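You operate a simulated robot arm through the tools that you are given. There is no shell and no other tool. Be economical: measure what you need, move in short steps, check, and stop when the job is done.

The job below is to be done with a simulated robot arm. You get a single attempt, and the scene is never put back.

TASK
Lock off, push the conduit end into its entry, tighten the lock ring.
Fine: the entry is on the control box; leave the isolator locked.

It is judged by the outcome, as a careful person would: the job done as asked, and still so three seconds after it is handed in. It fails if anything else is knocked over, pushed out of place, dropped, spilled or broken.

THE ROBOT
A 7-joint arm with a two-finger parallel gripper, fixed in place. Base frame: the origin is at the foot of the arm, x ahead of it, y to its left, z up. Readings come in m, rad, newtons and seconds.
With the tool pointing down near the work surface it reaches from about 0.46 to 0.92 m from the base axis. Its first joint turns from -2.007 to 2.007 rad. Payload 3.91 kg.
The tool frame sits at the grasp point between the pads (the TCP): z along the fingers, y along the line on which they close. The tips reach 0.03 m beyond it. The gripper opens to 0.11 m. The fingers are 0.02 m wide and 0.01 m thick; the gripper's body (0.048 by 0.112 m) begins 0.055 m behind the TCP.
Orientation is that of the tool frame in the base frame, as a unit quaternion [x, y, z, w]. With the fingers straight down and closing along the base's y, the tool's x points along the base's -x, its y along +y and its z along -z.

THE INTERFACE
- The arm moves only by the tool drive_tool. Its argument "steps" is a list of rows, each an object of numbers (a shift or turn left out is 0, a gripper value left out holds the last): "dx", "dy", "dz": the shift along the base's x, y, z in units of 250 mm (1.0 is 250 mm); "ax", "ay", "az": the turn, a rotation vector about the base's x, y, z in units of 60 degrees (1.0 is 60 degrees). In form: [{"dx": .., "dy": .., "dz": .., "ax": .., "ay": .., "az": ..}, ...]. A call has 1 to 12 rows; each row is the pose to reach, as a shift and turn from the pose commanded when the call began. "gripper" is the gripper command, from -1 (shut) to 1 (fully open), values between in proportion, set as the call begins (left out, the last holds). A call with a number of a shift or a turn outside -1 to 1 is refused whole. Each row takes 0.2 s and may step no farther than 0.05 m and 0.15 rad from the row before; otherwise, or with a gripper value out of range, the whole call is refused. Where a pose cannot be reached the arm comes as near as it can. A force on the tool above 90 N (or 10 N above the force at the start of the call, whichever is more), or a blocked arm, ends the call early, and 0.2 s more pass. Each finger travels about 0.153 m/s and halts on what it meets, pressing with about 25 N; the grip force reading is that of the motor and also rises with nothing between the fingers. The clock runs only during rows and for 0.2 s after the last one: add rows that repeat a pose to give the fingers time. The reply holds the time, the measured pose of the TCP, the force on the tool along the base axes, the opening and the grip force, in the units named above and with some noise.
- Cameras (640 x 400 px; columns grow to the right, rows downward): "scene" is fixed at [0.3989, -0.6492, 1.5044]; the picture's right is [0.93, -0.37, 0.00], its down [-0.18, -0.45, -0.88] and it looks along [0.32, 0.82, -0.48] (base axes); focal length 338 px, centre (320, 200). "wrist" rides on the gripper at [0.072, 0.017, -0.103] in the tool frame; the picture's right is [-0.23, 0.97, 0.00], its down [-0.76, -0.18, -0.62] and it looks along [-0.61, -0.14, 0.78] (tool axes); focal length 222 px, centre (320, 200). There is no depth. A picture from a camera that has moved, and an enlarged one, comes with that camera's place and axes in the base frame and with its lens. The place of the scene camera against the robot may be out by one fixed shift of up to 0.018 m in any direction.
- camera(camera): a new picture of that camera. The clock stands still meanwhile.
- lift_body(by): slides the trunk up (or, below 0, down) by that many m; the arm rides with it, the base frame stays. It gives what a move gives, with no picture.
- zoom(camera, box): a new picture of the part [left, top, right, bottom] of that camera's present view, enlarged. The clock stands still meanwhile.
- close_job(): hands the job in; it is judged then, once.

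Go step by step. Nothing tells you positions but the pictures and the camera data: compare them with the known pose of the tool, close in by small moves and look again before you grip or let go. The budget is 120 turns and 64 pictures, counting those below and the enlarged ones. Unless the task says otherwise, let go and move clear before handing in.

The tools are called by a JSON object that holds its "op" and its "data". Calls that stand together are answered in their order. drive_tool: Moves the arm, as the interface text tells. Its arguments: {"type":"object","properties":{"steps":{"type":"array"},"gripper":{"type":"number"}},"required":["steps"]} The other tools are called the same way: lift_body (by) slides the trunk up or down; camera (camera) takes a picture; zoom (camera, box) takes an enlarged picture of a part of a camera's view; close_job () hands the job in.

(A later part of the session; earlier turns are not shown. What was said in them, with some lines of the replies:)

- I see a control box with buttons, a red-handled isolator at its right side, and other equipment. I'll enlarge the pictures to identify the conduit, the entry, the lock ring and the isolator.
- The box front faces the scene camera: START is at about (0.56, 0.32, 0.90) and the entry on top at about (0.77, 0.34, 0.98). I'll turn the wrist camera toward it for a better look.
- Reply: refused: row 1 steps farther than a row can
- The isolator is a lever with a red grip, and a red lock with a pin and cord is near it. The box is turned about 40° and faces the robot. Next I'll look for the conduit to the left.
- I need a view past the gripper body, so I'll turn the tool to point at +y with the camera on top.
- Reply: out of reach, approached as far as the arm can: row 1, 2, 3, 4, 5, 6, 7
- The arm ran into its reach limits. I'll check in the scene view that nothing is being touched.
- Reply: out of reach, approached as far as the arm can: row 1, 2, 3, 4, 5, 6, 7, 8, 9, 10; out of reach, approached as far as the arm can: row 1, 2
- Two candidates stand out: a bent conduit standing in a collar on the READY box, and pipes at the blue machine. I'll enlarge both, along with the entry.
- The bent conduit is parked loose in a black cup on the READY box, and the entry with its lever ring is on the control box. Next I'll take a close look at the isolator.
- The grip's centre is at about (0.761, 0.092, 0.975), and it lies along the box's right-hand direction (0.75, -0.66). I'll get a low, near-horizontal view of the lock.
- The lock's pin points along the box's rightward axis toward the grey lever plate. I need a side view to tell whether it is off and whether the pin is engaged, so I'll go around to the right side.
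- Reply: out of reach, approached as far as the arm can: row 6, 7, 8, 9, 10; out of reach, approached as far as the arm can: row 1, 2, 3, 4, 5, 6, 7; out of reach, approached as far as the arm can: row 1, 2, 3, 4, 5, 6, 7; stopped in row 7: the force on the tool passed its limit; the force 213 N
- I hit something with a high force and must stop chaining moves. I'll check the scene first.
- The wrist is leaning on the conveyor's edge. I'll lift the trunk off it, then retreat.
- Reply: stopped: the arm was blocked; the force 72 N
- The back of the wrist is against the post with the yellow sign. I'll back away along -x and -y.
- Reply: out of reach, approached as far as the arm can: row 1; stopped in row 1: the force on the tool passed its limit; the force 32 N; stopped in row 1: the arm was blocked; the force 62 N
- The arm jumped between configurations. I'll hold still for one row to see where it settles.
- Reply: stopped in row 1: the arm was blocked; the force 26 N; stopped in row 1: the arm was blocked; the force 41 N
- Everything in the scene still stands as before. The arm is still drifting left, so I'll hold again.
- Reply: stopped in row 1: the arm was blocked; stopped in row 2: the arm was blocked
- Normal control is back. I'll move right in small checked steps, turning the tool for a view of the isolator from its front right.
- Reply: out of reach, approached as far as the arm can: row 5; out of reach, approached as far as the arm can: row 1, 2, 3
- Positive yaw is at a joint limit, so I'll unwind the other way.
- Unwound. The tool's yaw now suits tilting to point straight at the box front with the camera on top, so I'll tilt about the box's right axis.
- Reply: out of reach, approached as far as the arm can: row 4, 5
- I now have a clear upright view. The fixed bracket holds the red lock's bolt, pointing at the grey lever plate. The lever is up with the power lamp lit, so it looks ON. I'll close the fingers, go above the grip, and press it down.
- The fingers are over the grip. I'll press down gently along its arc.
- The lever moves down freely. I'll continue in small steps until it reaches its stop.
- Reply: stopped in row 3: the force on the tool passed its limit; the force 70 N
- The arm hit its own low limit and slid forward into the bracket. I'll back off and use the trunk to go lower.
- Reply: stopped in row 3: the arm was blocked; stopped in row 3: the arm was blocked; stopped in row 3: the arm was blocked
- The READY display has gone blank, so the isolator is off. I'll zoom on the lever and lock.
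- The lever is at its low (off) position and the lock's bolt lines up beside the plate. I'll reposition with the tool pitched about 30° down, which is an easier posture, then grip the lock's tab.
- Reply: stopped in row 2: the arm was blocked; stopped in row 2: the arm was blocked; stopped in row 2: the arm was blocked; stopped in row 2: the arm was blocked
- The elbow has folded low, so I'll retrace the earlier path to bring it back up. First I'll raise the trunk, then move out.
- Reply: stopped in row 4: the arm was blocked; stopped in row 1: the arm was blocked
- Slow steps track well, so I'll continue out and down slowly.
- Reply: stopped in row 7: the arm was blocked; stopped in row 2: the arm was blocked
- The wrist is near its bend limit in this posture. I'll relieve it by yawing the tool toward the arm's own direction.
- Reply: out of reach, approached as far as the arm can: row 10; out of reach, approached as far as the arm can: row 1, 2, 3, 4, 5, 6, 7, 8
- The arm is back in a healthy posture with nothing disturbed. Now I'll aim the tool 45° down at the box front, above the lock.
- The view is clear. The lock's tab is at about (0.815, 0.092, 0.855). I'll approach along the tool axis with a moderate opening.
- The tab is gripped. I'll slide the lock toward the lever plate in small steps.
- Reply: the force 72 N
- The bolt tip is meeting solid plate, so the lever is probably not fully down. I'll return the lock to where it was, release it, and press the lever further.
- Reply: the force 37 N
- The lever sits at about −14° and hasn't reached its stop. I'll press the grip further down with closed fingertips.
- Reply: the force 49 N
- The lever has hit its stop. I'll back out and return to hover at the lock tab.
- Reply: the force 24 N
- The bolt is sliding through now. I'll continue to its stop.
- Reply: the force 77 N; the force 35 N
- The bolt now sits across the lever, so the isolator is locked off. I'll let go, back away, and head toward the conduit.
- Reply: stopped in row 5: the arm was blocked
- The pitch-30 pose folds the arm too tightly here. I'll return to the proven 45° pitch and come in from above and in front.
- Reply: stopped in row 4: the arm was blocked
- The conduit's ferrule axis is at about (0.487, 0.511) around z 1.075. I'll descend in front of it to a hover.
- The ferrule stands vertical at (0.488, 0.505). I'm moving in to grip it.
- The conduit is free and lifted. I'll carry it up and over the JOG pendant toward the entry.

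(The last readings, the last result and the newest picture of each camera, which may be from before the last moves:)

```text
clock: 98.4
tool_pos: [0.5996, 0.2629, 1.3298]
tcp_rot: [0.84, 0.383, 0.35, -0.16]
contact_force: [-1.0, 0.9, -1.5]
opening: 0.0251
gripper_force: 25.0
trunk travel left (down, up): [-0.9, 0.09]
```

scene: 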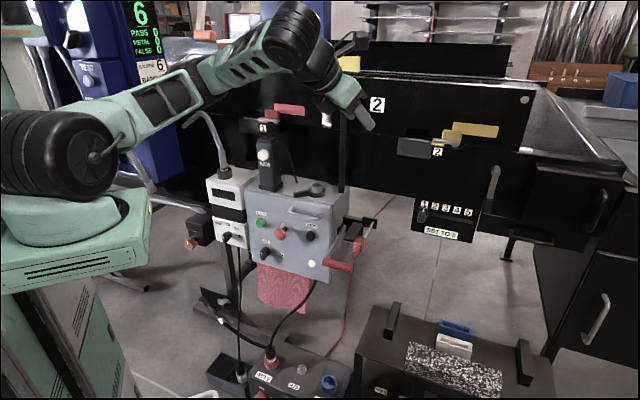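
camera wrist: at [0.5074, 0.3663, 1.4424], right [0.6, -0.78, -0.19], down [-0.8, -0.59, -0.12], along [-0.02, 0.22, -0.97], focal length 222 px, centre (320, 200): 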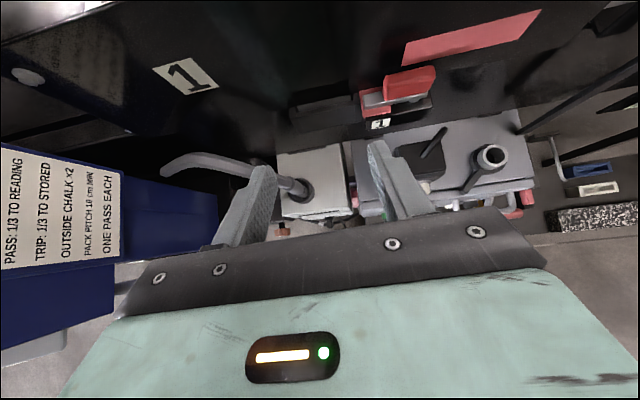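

The conduit's tail would foul the shelf by the wall, so I'll turn it about 60° toward the front before inserting, while high and clear.

{"op": "drive_tool", "data": {"steps": [{"dx": 0.04, "dy": -0.12}, {"dx": 0.08, "dy": -0.24, "az": 0.07}, {"dx": 0.12, "dy": -0.36, "az": 0.16}, {"dx": 0.16, "dy": -0.46, "az": 0.26}, {"dx": 0.2, "dy": -0.52, "az": 0.36}, {"dx": 0.24, "dy": -0.56, "az": 0.46}]}}

{"op": "drive_tool", "data": {"steps": [{"az": 0.09, "dx": 0.03}, {"az": 0.18, "dx": 0.06}, {"az": 0.27, "dx": 0.09}, {"az": 0.36, "dx": 0.12}, {"az": 0.45, "dx": 0.15}, {"az": 0.54, "dx": 0.18}]}}

```text
clock: 99.8
tool_pos: [0.6607, 0.1201, 1.3301]
tcp_rot: [0.724, 0.572, 0.301, -0.24]
contact_force: [-0.5, -0.8, -1.6]
opening: 0.0251
gripper_force: 24.9
trunk travel left (down, up): [-0.9, 0.09]
```

```text
clock: 101.2
tool_pos: [0.7065, 0.1195, 1.3309]
tcp_rot: [0.536, 0.752, 0.222, -0.314]
contact_force: [0.0, 0.3, -0.9]
opening: 0.0247
gripper_force: 24.7
trunk travel left (down, up): [-0.9, 0.09]
```

{"op": "drive_tool", "data": {"steps": [{"dx": 0.03, "dy": 0.11, "dz": -0.08}, {"dx": 0.06, "dy": 0.22, "dz": -0.16}, {"dx": 0.09, "dy": 0.33, "dz": -0.24}, {"dx": 0.12, "dy": 0.44, "dz": -0.32}, {"dx": 0.15, "dy": 0.53, "dz": -0.42}, {"dx": 0.166, "dy": 0.566, "dz": -0.54}, {"dx": 0.166, "dy": 0.566, "dz": -0.66}]}}

{"op": "zoom", "data": {"camera": "wrist", "box": [180, 60, 460, 235]}}

```text
clock: 102.8
tool_pos: [0.7466, 0.2634, 1.1648]
tcp_rot: [0.536, 0.751, 0.223, -0.314]
contact_force: [0.0, 1.0, -1.8]
opening: 0.0249
gripper_force: 24.9
trunk travel left (down, up): [-0.9, 0.09]
```

```text
2.29 times, centred on (320, 148) of wrist
camera zoom: at [0.7709, 0.2471, 1.2892], right [0.97, 0.17, -0.16], down [0.15, -0.98, -0.1], along [-0.18, 0.08, -0.98], focal length 508 px, centre (320, 320)
```

zoom: 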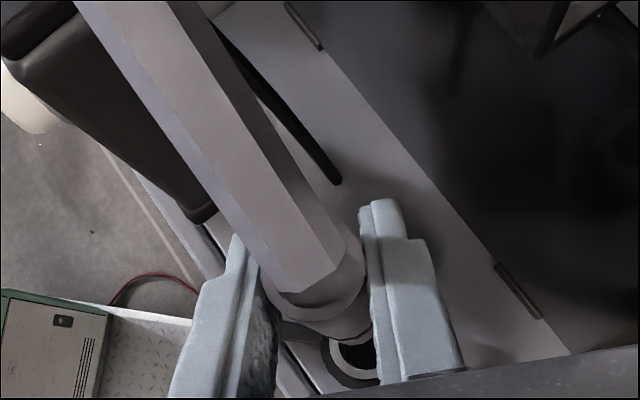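

The entry shows just below the ferrule. I'll correct slightly and lower to just above the rim for a precise look.

{"op": "drive_tool", "data": {"steps": [{"dx": -0.004, "dy": -0.02, "dz": -0.07}, {"dx": -0.004, "dy": -0.028, "dz": -0.14}, {"dx": -0.004, "dy": -0.028, "dz": -0.2}]}}

{"op": "zoom", "data": {"camera": "wrist", "box": [270, 130, 390, 235]}}

```text
clock: 103.6
tool_pos: [0.7471, 0.2556, 1.1143]
tcp_rot: [0.536, 0.752, 0.222, -0.314]
contact_force: [0.8, -0.8, -1.8]
opening: 0.0249
gripper_force: 25.0
trunk travel left (down, up): [-0.9, 0.09]
```

```text
3.81 times, centred on (330, 182) of wrist
camera zoom: at [0.7703, 0.2397, 1.2397], right [0.97, 0.17, -0.16], down [0.15, -0.98, -0.1], along [-0.18, 0.08, -0.98], focal length 846 px, centre (282, 267)
```

zoom: 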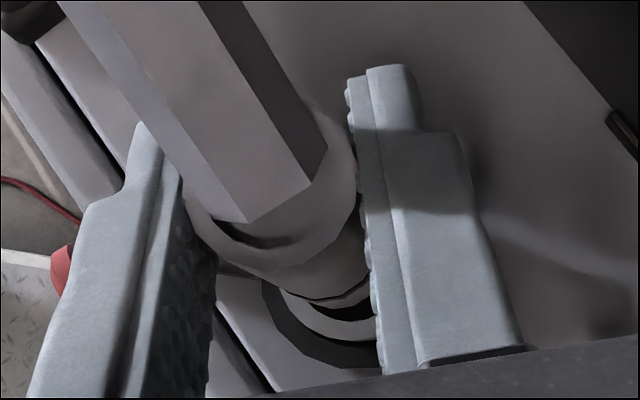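

The rim centre works out at (0.749, 0.262), which matches the earlier estimates. I'll shift back 7 mm and lower gently.

{"op": "drive_tool", "data": {"steps": [{"dx": 0.002, "dy": 0.028}, {"dx": 0.002, "dy": 0.028, "dz": -0.03}, {"dx": 0.002, "dy": 0.028, "dz": -0.06}, {"dx": 0.002, "dy": 0.028, "dz": -0.09}, {"dx": 0.002, "dy": 0.028, "dz": -0.12}]}}

```text
clock: 104.8
tool_pos: [0.7479, 0.2621, 1.085]
tcp_rot: [0.536, 0.751, 0.224, -0.314]
contact_force: [0.6, -0.4, 18.8]
opening: 0.0245
gripper_force: 24.7
trunk travel left (down, up): [-0.9, 0.09]
```

{"op": "drive_tool", "data": {"steps": [{"dz": -0.012}, {"dz": -0.024}]}}

```text
clock: 105.4
tool_pos: [0.7474, 0.261, 1.0786]
tcp_rot: [0.536, 0.751, 0.223, -0.314]
contact_force: [1.8, 1.3, 18.9]
opening: 0.0246
gripper_force: 25.0
trunk travel left (down, up): [-0.9, 0.09]
```

{"op": "drive_tool", "data": {"steps": [{"dx": 0.008}, {"dx": 0.02}]}}

{"op": "drive_tool", "data": {"steps": [{"dx": -0.02}, {"dx": -0.04}]}}

```text
clock: 106.0
tool_pos: [0.7503, 0.2625, 1.0777]
tcp_rot: [0.535, 0.752, 0.222, -0.315]
contact_force: [-6.7, 0.3, 14.4]
opening: 0.0247
gripper_force: 25.3
trunk travel left (down, up): [-0.9, 0.09]
```

```text
clock: 106.6
tool_pos: [0.7426, 0.2622, 1.0776]
tcp_rot: [0.537, 0.751, 0.223, -0.313]
contact_force: [3.7, -1.2, 11.8]
opening: 0.0243
gripper_force: 25.1
trunk travel left (down, up): [-0.9, 0.09]
```

{"op": "drive_tool", "data": {"steps": [{"dx": 0.01}, {"dx": 0.022}]}}

{"op": "zoom", "data": {"camera": "scene", "box": [270, 125, 370, 215]}}

```text
clock: 107.2
tool_pos: [0.745, 0.2625, 1.0786]
tcp_rot: [0.535, 0.751, 0.222, -0.316]
contact_force: [-2.9, 0.6, 7.8]
opening: 0.0245
gripper_force: 25.0
trunk travel left (down, up): [-0.9, 0.09]
```

```text
4.44 times, centred on (320, 170) of scene
camera zoom: at [0.3989, -0.6492, 1.5044], right [0.93, -0.37, 0.0], down [-0.18, -0.45, -0.88], along [0.32, 0.82, -0.48], focal length 1501 px, centre (320, 333)
```

zoom: 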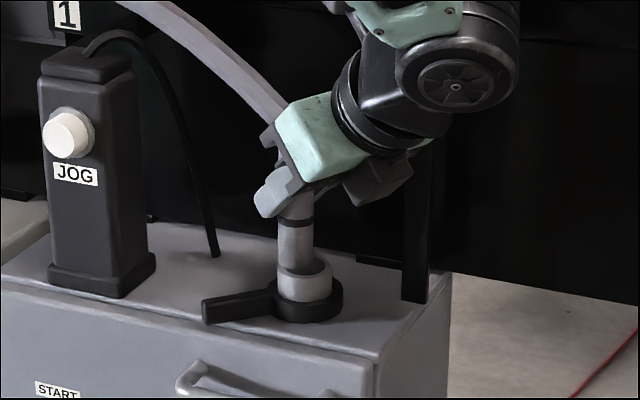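

The ferrule is resting on the rim about 5 mm to the left. I'll shift right and press gently again.

{"op": "drive_tool", "data": {"steps": [{"dz": 0.016}, {"dx": 0.019, "dy": -0.008, "dz": 0.016}, {"dx": 0.019, "dy": -0.008, "dz": 0.0}, {"dx": 0.019, "dy": -0.008, "dz": -0.012}]}}

```text
clock: 108.2
tool_pos: [0.7516, 0.2596, 1.0771]
tcp_rot: [0.535, 0.751, 0.225, -0.316]
contact_force: [-8.4, -6.9, 16.6]
opening: 0.0247
gripper_force: 25.0
trunk travel left (down, up): [-0.9, 0.09]
```

{"op": "drive_tool", "data": {"steps": [{"dx": -0.006, "dy": -0.008}, {"dx": -0.006, "dy": -0.008, "dz": -0.012}]}}

```text
clock: 108.8
tool_pos: [0.7506, 0.2586, 1.0742]
tcp_rot: [0.536, 0.751, 0.225, -0.314]
contact_force: [3.6, 3.3, 18.1]
opening: 0.0248
gripper_force: 24.9
trunk travel left (down, up): [-0.9, 0.09]
```

{"op": "drive_tool", "data": {"steps": [{"dz": 0.008}, {"dz": 0.014}]}}

{"op": "drive_tool", "data": {"steps": [{"dx": 0.01, "dy": 0.0}, {"dx": 0.02, "dy": 0.0}]}}

```text
clock: 109.4
tool_pos: [0.7494, 0.2572, 1.0738]
tcp_rot: [0.537, 0.751, 0.221, -0.315]
contact_force: [0.6, 1.1, 2.0]
opening: 0.0246
gripper_force: 25.0
trunk travel left (down, up): [-0.9, 0.09]
```

```text
clock: 110.0
tool_pos: [0.7512, 0.2562, 1.0742]
tcp_rot: [0.537, 0.751, 0.221, -0.315]
contact_force: [-21.9, -7.2, -4.2]
opening: 0.0247
gripper_force: 25.1
trunk travel left (down, up): [-0.9, 0.09]
```

Sideways motion is now resisted stiffly with almost no vertical load, so the end is inside the bore. I'll re-centre and push down.

{"op": "drive_tool", "data": {"steps": [{"dx": -0.02, "dy": 0.0}, {"dx": -0.02, "dz": -0.02}, {"dx": -0.02, "dz": -0.04}]}}

```text
clock: 110.8
tool_pos: [0.7525, 0.2606, 1.07]
tcp_rot: [0.536, 0.751, 0.227, -0.313]
contact_force: [3.0, 1.7, 18.4]
opening: 0.0249
gripper_force: 24.7
trunk travel left (down, up): [-0.9, 0.09]
```

{"op": "drive_tool", "data": {"steps": [{"dz": -0.02}, {"dz": -0.04}, {"dz": -0.06}, {"dz": -0.08}]}}

{"op": "zoom", "data": {"camera": "scene", "box": [270, 125, 370, 215]}}

```text
clock: 111.8
tool_pos: [0.7489, 0.2579, 1.0465]
tcp_rot: [0.537, 0.751, 0.223, -0.314]
contact_force: [0.0, -2.6, 18.6]
opening: 0.0244
gripper_force: 24.7
trunk travel left (down, up): [-0.9, 0.09]
```

```text
4.44 times, centred on (320, 170) of scene
camera zoom: at [0.3989, -0.6492, 1.5044], right [0.93, -0.37, 0.0], down [-0.18, -0.45, -0.88], along [0.32, 0.82, -0.48], focal length 1501 px, centre (320, 333)
```

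zoom: 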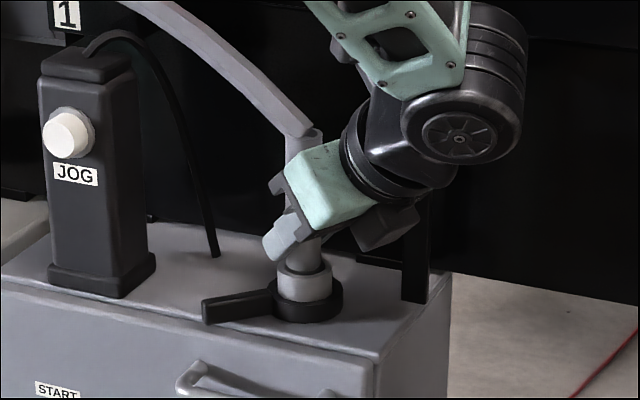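

The band mark is nearly at the rim and the end is centred. I'll regrip higher and push it fully home.

{"op": "drive_tool", "data": {"gripper": -0.15, "steps": [{"dz": 0.02}, {"dz": 0.02}, {"dz": 0.08}, {"dz": 0.14}, {"dz": 0.18}]}}

{"op": "drive_tool", "data": {"gripper": -1, "steps": [{"dz": 0.0}, {"dz": 0.0}, {"dz": 0.0}]}}

{"op": "drive_tool", "data": {"steps": [{"dz": -0.02}, {"dz": -0.04}, {"dz": -0.06}]}}

```text
clock: 113.0
tool_pos: [0.7514, 0.2584, 1.0902]
tcp_rot: [0.537, 0.751, 0.223, -0.315]
contact_force: [0.6, -0.1, -0.2]
opening: 0.0466
gripper_force: 0.1
trunk travel left (down, up): [-0.9, 0.09]
```

```text
clock: 113.8
tool_pos: [0.7505, 0.2579, 1.0905]
tcp_rot: [0.535, 0.751, 0.223, -0.315]
contact_force: [-0.5, 0.0, 1.8]
opening: 0.0247
gripper_force: 24.9
trunk travel left (down, up): [-0.9, 0.09]
```

```text
clock: 114.6
tool_pos: [0.75, 0.2576, 1.0768]
tcp_rot: [0.536, 0.751, 0.224, -0.314]
contact_force: [-4.1, -1.2, 17.6]
opening: 0.0246
gripper_force: 25.1
trunk travel left (down, up): [-0.9, 0.09]
```

I can't tell insertion from slip, so I'll feel for the ferrule's top by gripping at a higher level.

{"op": "drive_tool", "data": {"gripper": -0.15, "steps": [{"dz": 0.01}, {"dz": 0.02}, {"dz": 0.08}, {"dz": 0.14}, {"dz": 0.19}]}}

{"op": "drive_tool", "data": {"gripper": -1, "steps": [{"dz": 0.0}, {"dz": 0.0}, {"dz": 0.0}]}}

```text
clock: 115.8
tool_pos: [0.7509, 0.258, 1.1238]
tcp_rot: [0.537, 0.75, 0.223, -0.314]
contact_force: [-0.8, 1.1, 1.1]
opening: 0.047
gripper_force: 0.0
trunk travel left (down, up): [-0.9, 0.09]
```

```text
clock: 116.6
tool_pos: [0.7513, 0.2576, 1.1226]
tcp_rot: [0.537, 0.751, 0.222, -0.315]
contact_force: [0.8, -0.1, 1.1]
opening: 0.0001
gripper_force: 24.7
trunk travel left (down, up): [-0.9, 0.09]
```

{"op": "zoom", "data": {"camera": "scene", "box": [270, 115, 370, 205]}}

```text
4.44 times, centred on (320, 160) of scene
camera zoom: at [0.3989, -0.6492, 1.5044], right [0.93, -0.37, 0.0], down [-0.18, -0.45, -0.88], along [0.32, 0.82, -0.48], focal length 1501 px, centre (320, 378)
```

zoom: 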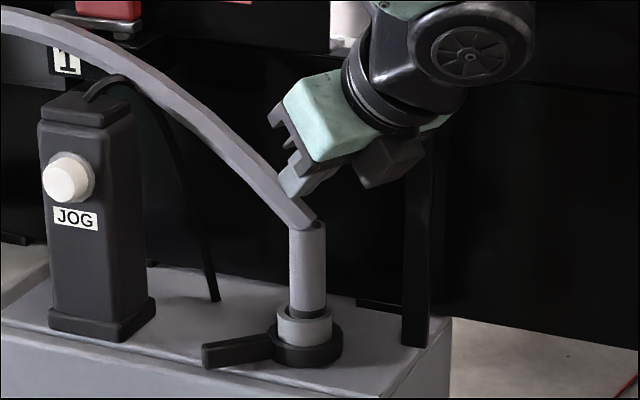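

The conduit now stands upright and centred in the entry, seated to its band. No pictures are left, so I'll do the ring by its measured position: centre (0.749, 0.259), lever end (0.676, 0.260), z about 0.99. First I'll retreat and reorient.

{"op": "drive_tool", "data": {"steps": [{"dx": 0.01, "dy": -0.06}, {"dx": 0.02, "dy": -0.14}, {"dx": 0.03, "dy": -0.24}, {"dx": 0.03, "dy": -0.36, "dz": 0.04}, {"dx": 0.03, "dy": -0.5, "dz": 0.1}]}}

{"op": "drive_tool", "data": {"steps": [{"ax": 0.036, "az": -0.093, "dx": -0.05}, {"ax": 0.071, "az": -0.185, "dx": -0.1}, {"ax": 0.107, "az": -0.278, "dx": -0.16}, {"ax": 0.143, "ay": -0.003, "az": -0.37, "dx": -0.22}, {"ax": 0.178, "ay": -0.004, "az": -0.463, "dx": -0.28}, {"ax": 0.214, "ay": -0.006, "az": -0.555, "dx": -0.33}, {"ax": 0.25, "ay": -0.007, "az": -0.648, "dx": -0.36}]}}

```text
clock: 117.8
tool_pos: [0.7574, 0.1347, 1.1484]
tcp_rot: [0.536, 0.751, 0.223, -0.314]
contact_force: [0.1, 0.0, 0.2]
opening: 0.0
gripper_force: 24.8
trunk travel left (down, up): [-0.9, 0.09]
```

```text
clock: 119.4
tool_pos: [0.6688, 0.1334, 1.1479]
tcp_rot: [0.71, 0.495, 0.411, -0.285]
contact_force: [-0.6, -0.2, 0.6]
opening: 0.0
gripper_force: 25.1
trunk travel left (down, up): [-0.9, 0.09]
```

{"op": "drive_tool", "data": {"steps": [{"dx": 0.015, "dy": 0.06, "dz": -0.15}, {"dx": 0.03, "dy": 0.12, "dz": -0.3}, {"dx": 0.045, "dy": 0.19, "dz": -0.44}, {"dx": 0.057, "dy": 0.25, "dz": -0.555}]}}

```text
clock: 120.4
tool_pos: [0.6813, 0.1961, 1.0092]
tcp_rot: [0.709, 0.496, 0.412, -0.286]
contact_force: [0.0, 0.4, 0.6]
opening: 0.0002
gripper_force: 25.1
trunk travel left (down, up): [-0.9, 0.09]
```

{"op": "drive_tool", "data": {"steps": [{"dz": -0.02, "dy": 0.03}, {"dz": -0.02, "dy": 0.06}, {"dz": -0.02, "dy": 0.09}, {"dz": -0.02, "dx": -0.006, "dy": 0.115}]}}

```text
clock: 121.4
tool_pos: [0.6805, 0.2218, 1.0046]
tcp_rot: [0.71, 0.495, 0.411, -0.285]
contact_force: [-0.7, -8.8, 4.8]
opening: 0.0001
gripper_force: 24.9
trunk travel left (down, up): [-0.9, 0.09]
```

Contact is about where expected. I'll continue pushing along the clockwise arc.

{"op": "drive_tool", "data": {"steps": [{"dx": -0.003, "dy": 0.016}, {"dx": -0.003, "dy": 0.032}, {"dx": -0.002, "dy": 0.05}]}}

```text
clock: 122.2
tool_pos: [0.6808, 0.2238, 1.0036]
tcp_rot: [0.714, 0.494, 0.41, -0.28]
contact_force: [-22.2, -80.7, 29.9]
opening: 0.0
gripper_force: 24.7
trunk travel left (down, up): [-0.9, 0.09]
```

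Clockwise is against a firm stop, so the ring must tighten the other way. I'll back off and reorient to straddle the lever from the robot's side.

{"op": "drive_tool", "data": {"steps": [{"dy": -0.08, "dz": 0.02}, {"dy": -0.2, "dz": 0.1}, {"dy": -0.32, "dz": 0.22, "az": -0.03}, {"dx": -0.06, "dy": -0.36, "dz": 0.34, "ax": -0.02, "ay": 0.016, "az": -0.12}, {"dx": -0.12, "dy": -0.36, "dz": 0.42, "ax": -0.04, "ay": 0.033, "az": -0.22}, {"dx": -0.18, "dy": -0.34, "dz": 0.46, "ax": -0.06, "ay": 0.05, "az": -0.32}, {"dx": -0.24, "dy": -0.32, "dz": 0.464, "ax": -0.08, "ay": 0.07, "az": -0.42}, {"dx": -0.28, "dy": -0.3, "dz": 0.464, "ax": -0.1, "ay": 0.085, "az": -0.52}, {"dx": -0.3, "dy": -0.28, "dz": 0.464, "ax": -0.12, "ay": 0.1, "az": -0.6}, {"dx": -0.32, "dy": -0.26, "dz": 0.464, "ax": -0.131, "ay": 0.109, "az": -0.664}], "gripper": 0.1}}

```text
clock: 124.4
tool_pos: [0.6012, 0.1724, 1.1198]
tcp_rot: [0.876, 0.234, 0.409, -0.107]
contact_force: [1.2, -0.4, 0.2]
opening: 0.0604
gripper_force: 0.0
trunk travel left (down, up): [-0.9, 0.09]
```

{"op": "drive_tool", "data": {"steps": [{"dx": 0.026, "dy": 0.08, "dz": -0.09}, {"dx": 0.052, "dy": 0.15, "dz": -0.183}, {"dx": 0.14, "dy": 0.2, "dz": -0.268}, {"dx": 0.23, "dy": 0.254, "dz": -0.355}, {"dx": 0.29, "dy": 0.289, "dz": -0.413}, {"dx": 0.315, "dy": 0.304, "dz": -0.438}]}}

```text
clock: 125.8
tool_pos: [0.6795, 0.2482, 1.0127]
tcp_rot: [0.875, 0.235, 0.409, -0.108]
contact_force: [0.5, 0.1, 0.1]
opening: 0.0604
gripper_force: 0.1
trunk travel left (down, up): [-0.9, 0.09]
```

{"op": "drive_tool", "data": {"gripper": -1, "steps": [{"dz": -0.014}, {"dz": -0.014}, {"dz": -0.014}]}}

```text
clock: 126.6
tool_pos: [0.6811, 0.2405, 1.0095]
tcp_rot: [0.877, 0.23, 0.41, -0.102]
contact_force: [1.7, -41.2, 21.3]
opening: 0.02
gripper_force: 45.4
trunk travel left (down, up): [-0.9, 0.09]
```

The fingers hold the lever (20 mm wide). Now I'll turn it counter-clockwise about the ring centre, yawing the tool with it.

{"op": "drive_tool", "data": {"steps": [{"dy": -0.032}, {"dx": 0.006, "dy": -0.056, "az": 0.083}, {"dx": 0.014, "dy": -0.078, "az": 0.167}]}}

```text
clock: 127.4
tool_pos: [0.6869, 0.2263, 1.0091]
tcp_rot: [0.851, 0.308, 0.401, -0.142]
contact_force: [31.1, -10.7, 9.4]
opening: 0.0197
gripper_force: 44.9
trunk travel left (down, up): [-0.9, 0.09]
```

{"op": "drive_tool", "data": {"steps": [{"dx": 0.027, "dy": -0.034, "az": 0.083}, {"dx": 0.041, "dy": -0.053, "az": 0.167}, {"dx": 0.057, "dy": -0.072, "az": 0.25}, {"dx": 0.074, "dy": -0.089, "az": 0.333}]}}

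```text
clock: 128.4
tool_pos: [0.7048, 0.2052, 1.0099]
tcp_rot: [0.783, 0.453, 0.37, -0.21]
contact_force: [31.2, -4.7, 15.6]
opening: 0.0172
gripper_force: 45.2
trunk travel left (down, up): [-0.9, 0.09]
```

{"op": "drive_tool", "data": {"steps": [{"dx": 0.034, "dy": -0.021, "az": 0.083}, {"dx": 0.051, "dy": -0.034, "az": 0.167}, {"dx": 0.074, "dy": -0.046, "az": 0.25}, {"dx": 0.096, "dy": -0.054, "az": 0.333}]}}

```text
clock: 129.4
tool_pos: [0.728, 0.194, 1.0091]
tcp_rot: [0.694, 0.582, 0.329, -0.27]
contact_force: [29.7, 3.6, 17.9]
opening: 0.0155
gripper_force: 45.1
trunk travel left (down, up): [-0.9, 0.09]
```

{"op": "drive_tool", "data": {"steps": [{"dx": 0.03, "dy": -0.004, "az": 0.1}, {"dx": 0.054, "dy": -0.008, "az": 0.2}, {"dx": 0.078, "dy": -0.01, "az": 0.29}, {"dx": 0.102, "dy": -0.009, "az": 0.37}]}}

```text
clock: 130.4
tool_pos: [0.7493, 0.1904, 1.0085]
tcp_rot: [0.568, 0.705, 0.268, -0.329]
contact_force: [12.9, -6.7, 22.6]
opening: 0.0184
gripper_force: 44.7
trunk travel left (down, up): [-0.9, 0.09]
5 turns are left
```

The lever has turned about 77°. I'll make one more push to find the stop.

{"op": "drive_tool", "data": {"steps": [{"dx": 0.02, "dy": 0.0, "az": 0.083}, {"dx": 0.039, "dy": 0.002, "az": 0.167}, {"dx": 0.062, "dy": 0.008, "az": 0.25}, {"dx": 0.085, "dy": 0.015, "az": 0.333}]}}

```text
clock: 131.3
tool_pos: [0.7539, 0.1943, 1.0081]
tcp_rot: [0.456, 0.777, 0.209, -0.38]
contact_force: [-48.6, -14.6, 30.5]
opening: 0.0314
gripper_force: 44.5
trunk travel left (down, up): [-0.9, 0.09]
stopped in row 4: the force on the tool passed its limit (the readings are from after the stop); the commanded pose is now the measured one
4 turns are left
```

The ring has come to a firm stop, so it's tight. I'll open and back away.

{"op": "drive_tool", "data": {"gripper": 0.4, "steps": [{"dz": 0.0}, {"dz": 0.0}, {"dz": 0.0}, {"dx": 0.04, "dy": -0.07, "dz": 0.065}, {"dx": 0.08, "dy": -0.14, "dz": 0.13}, {"dx": 0.12, "dy": -0.21, "dz": 0.2}, {"dx": 0.14, "dy": -0.3, "dz": 0.3}, {"dx": 0.14, "dy": -0.4, "dz": 0.42}, {"dx": 0.14, "dy": -0.48, "dz": 0.54}]}}

```text
clock: 133.3
tool_pos: [0.7947, 0.0741, 1.14]
tcp_rot: [0.457, 0.779, 0.208, -0.375]
contact_force: [0.0, 0.7, 0.6]
opening: 0.0769
gripper_force: 0.1
trunk travel left (down, up): [-0.9, 0.09]
3 turns are left
```

The gripper is clear with no contact force; isolator is locked off, the conduit is in its entry, and the ring is at its stop. I'm handing the job in.

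{"op": "close_job", "data": {}}

```text
The job is handed in.
```

I locked the isolator off, pushed the conduit into the control box entry and turned the lock ring to a firm stop, then handed the job in; I don't have the judge's result.

- **Isolator:** the lever is fully down and the READY display went blank. The red lock's bolt now sits across the lever.
- **Conduit:** in the last picture it stood upright in the entry, seated to its band.
- **Lock ring:** I had no pictures left by then, so I turned it by feel. Clockwise was blocked straight away. Counter-clockwise it turned about 80° and then stopped hard, and I took that as tight.
- **Contact on the way:** early on the wrist pressed against the signpost and the conveyor edge, with force readings up to about 200 N. Later pictures showed nothing moved or knocked over.
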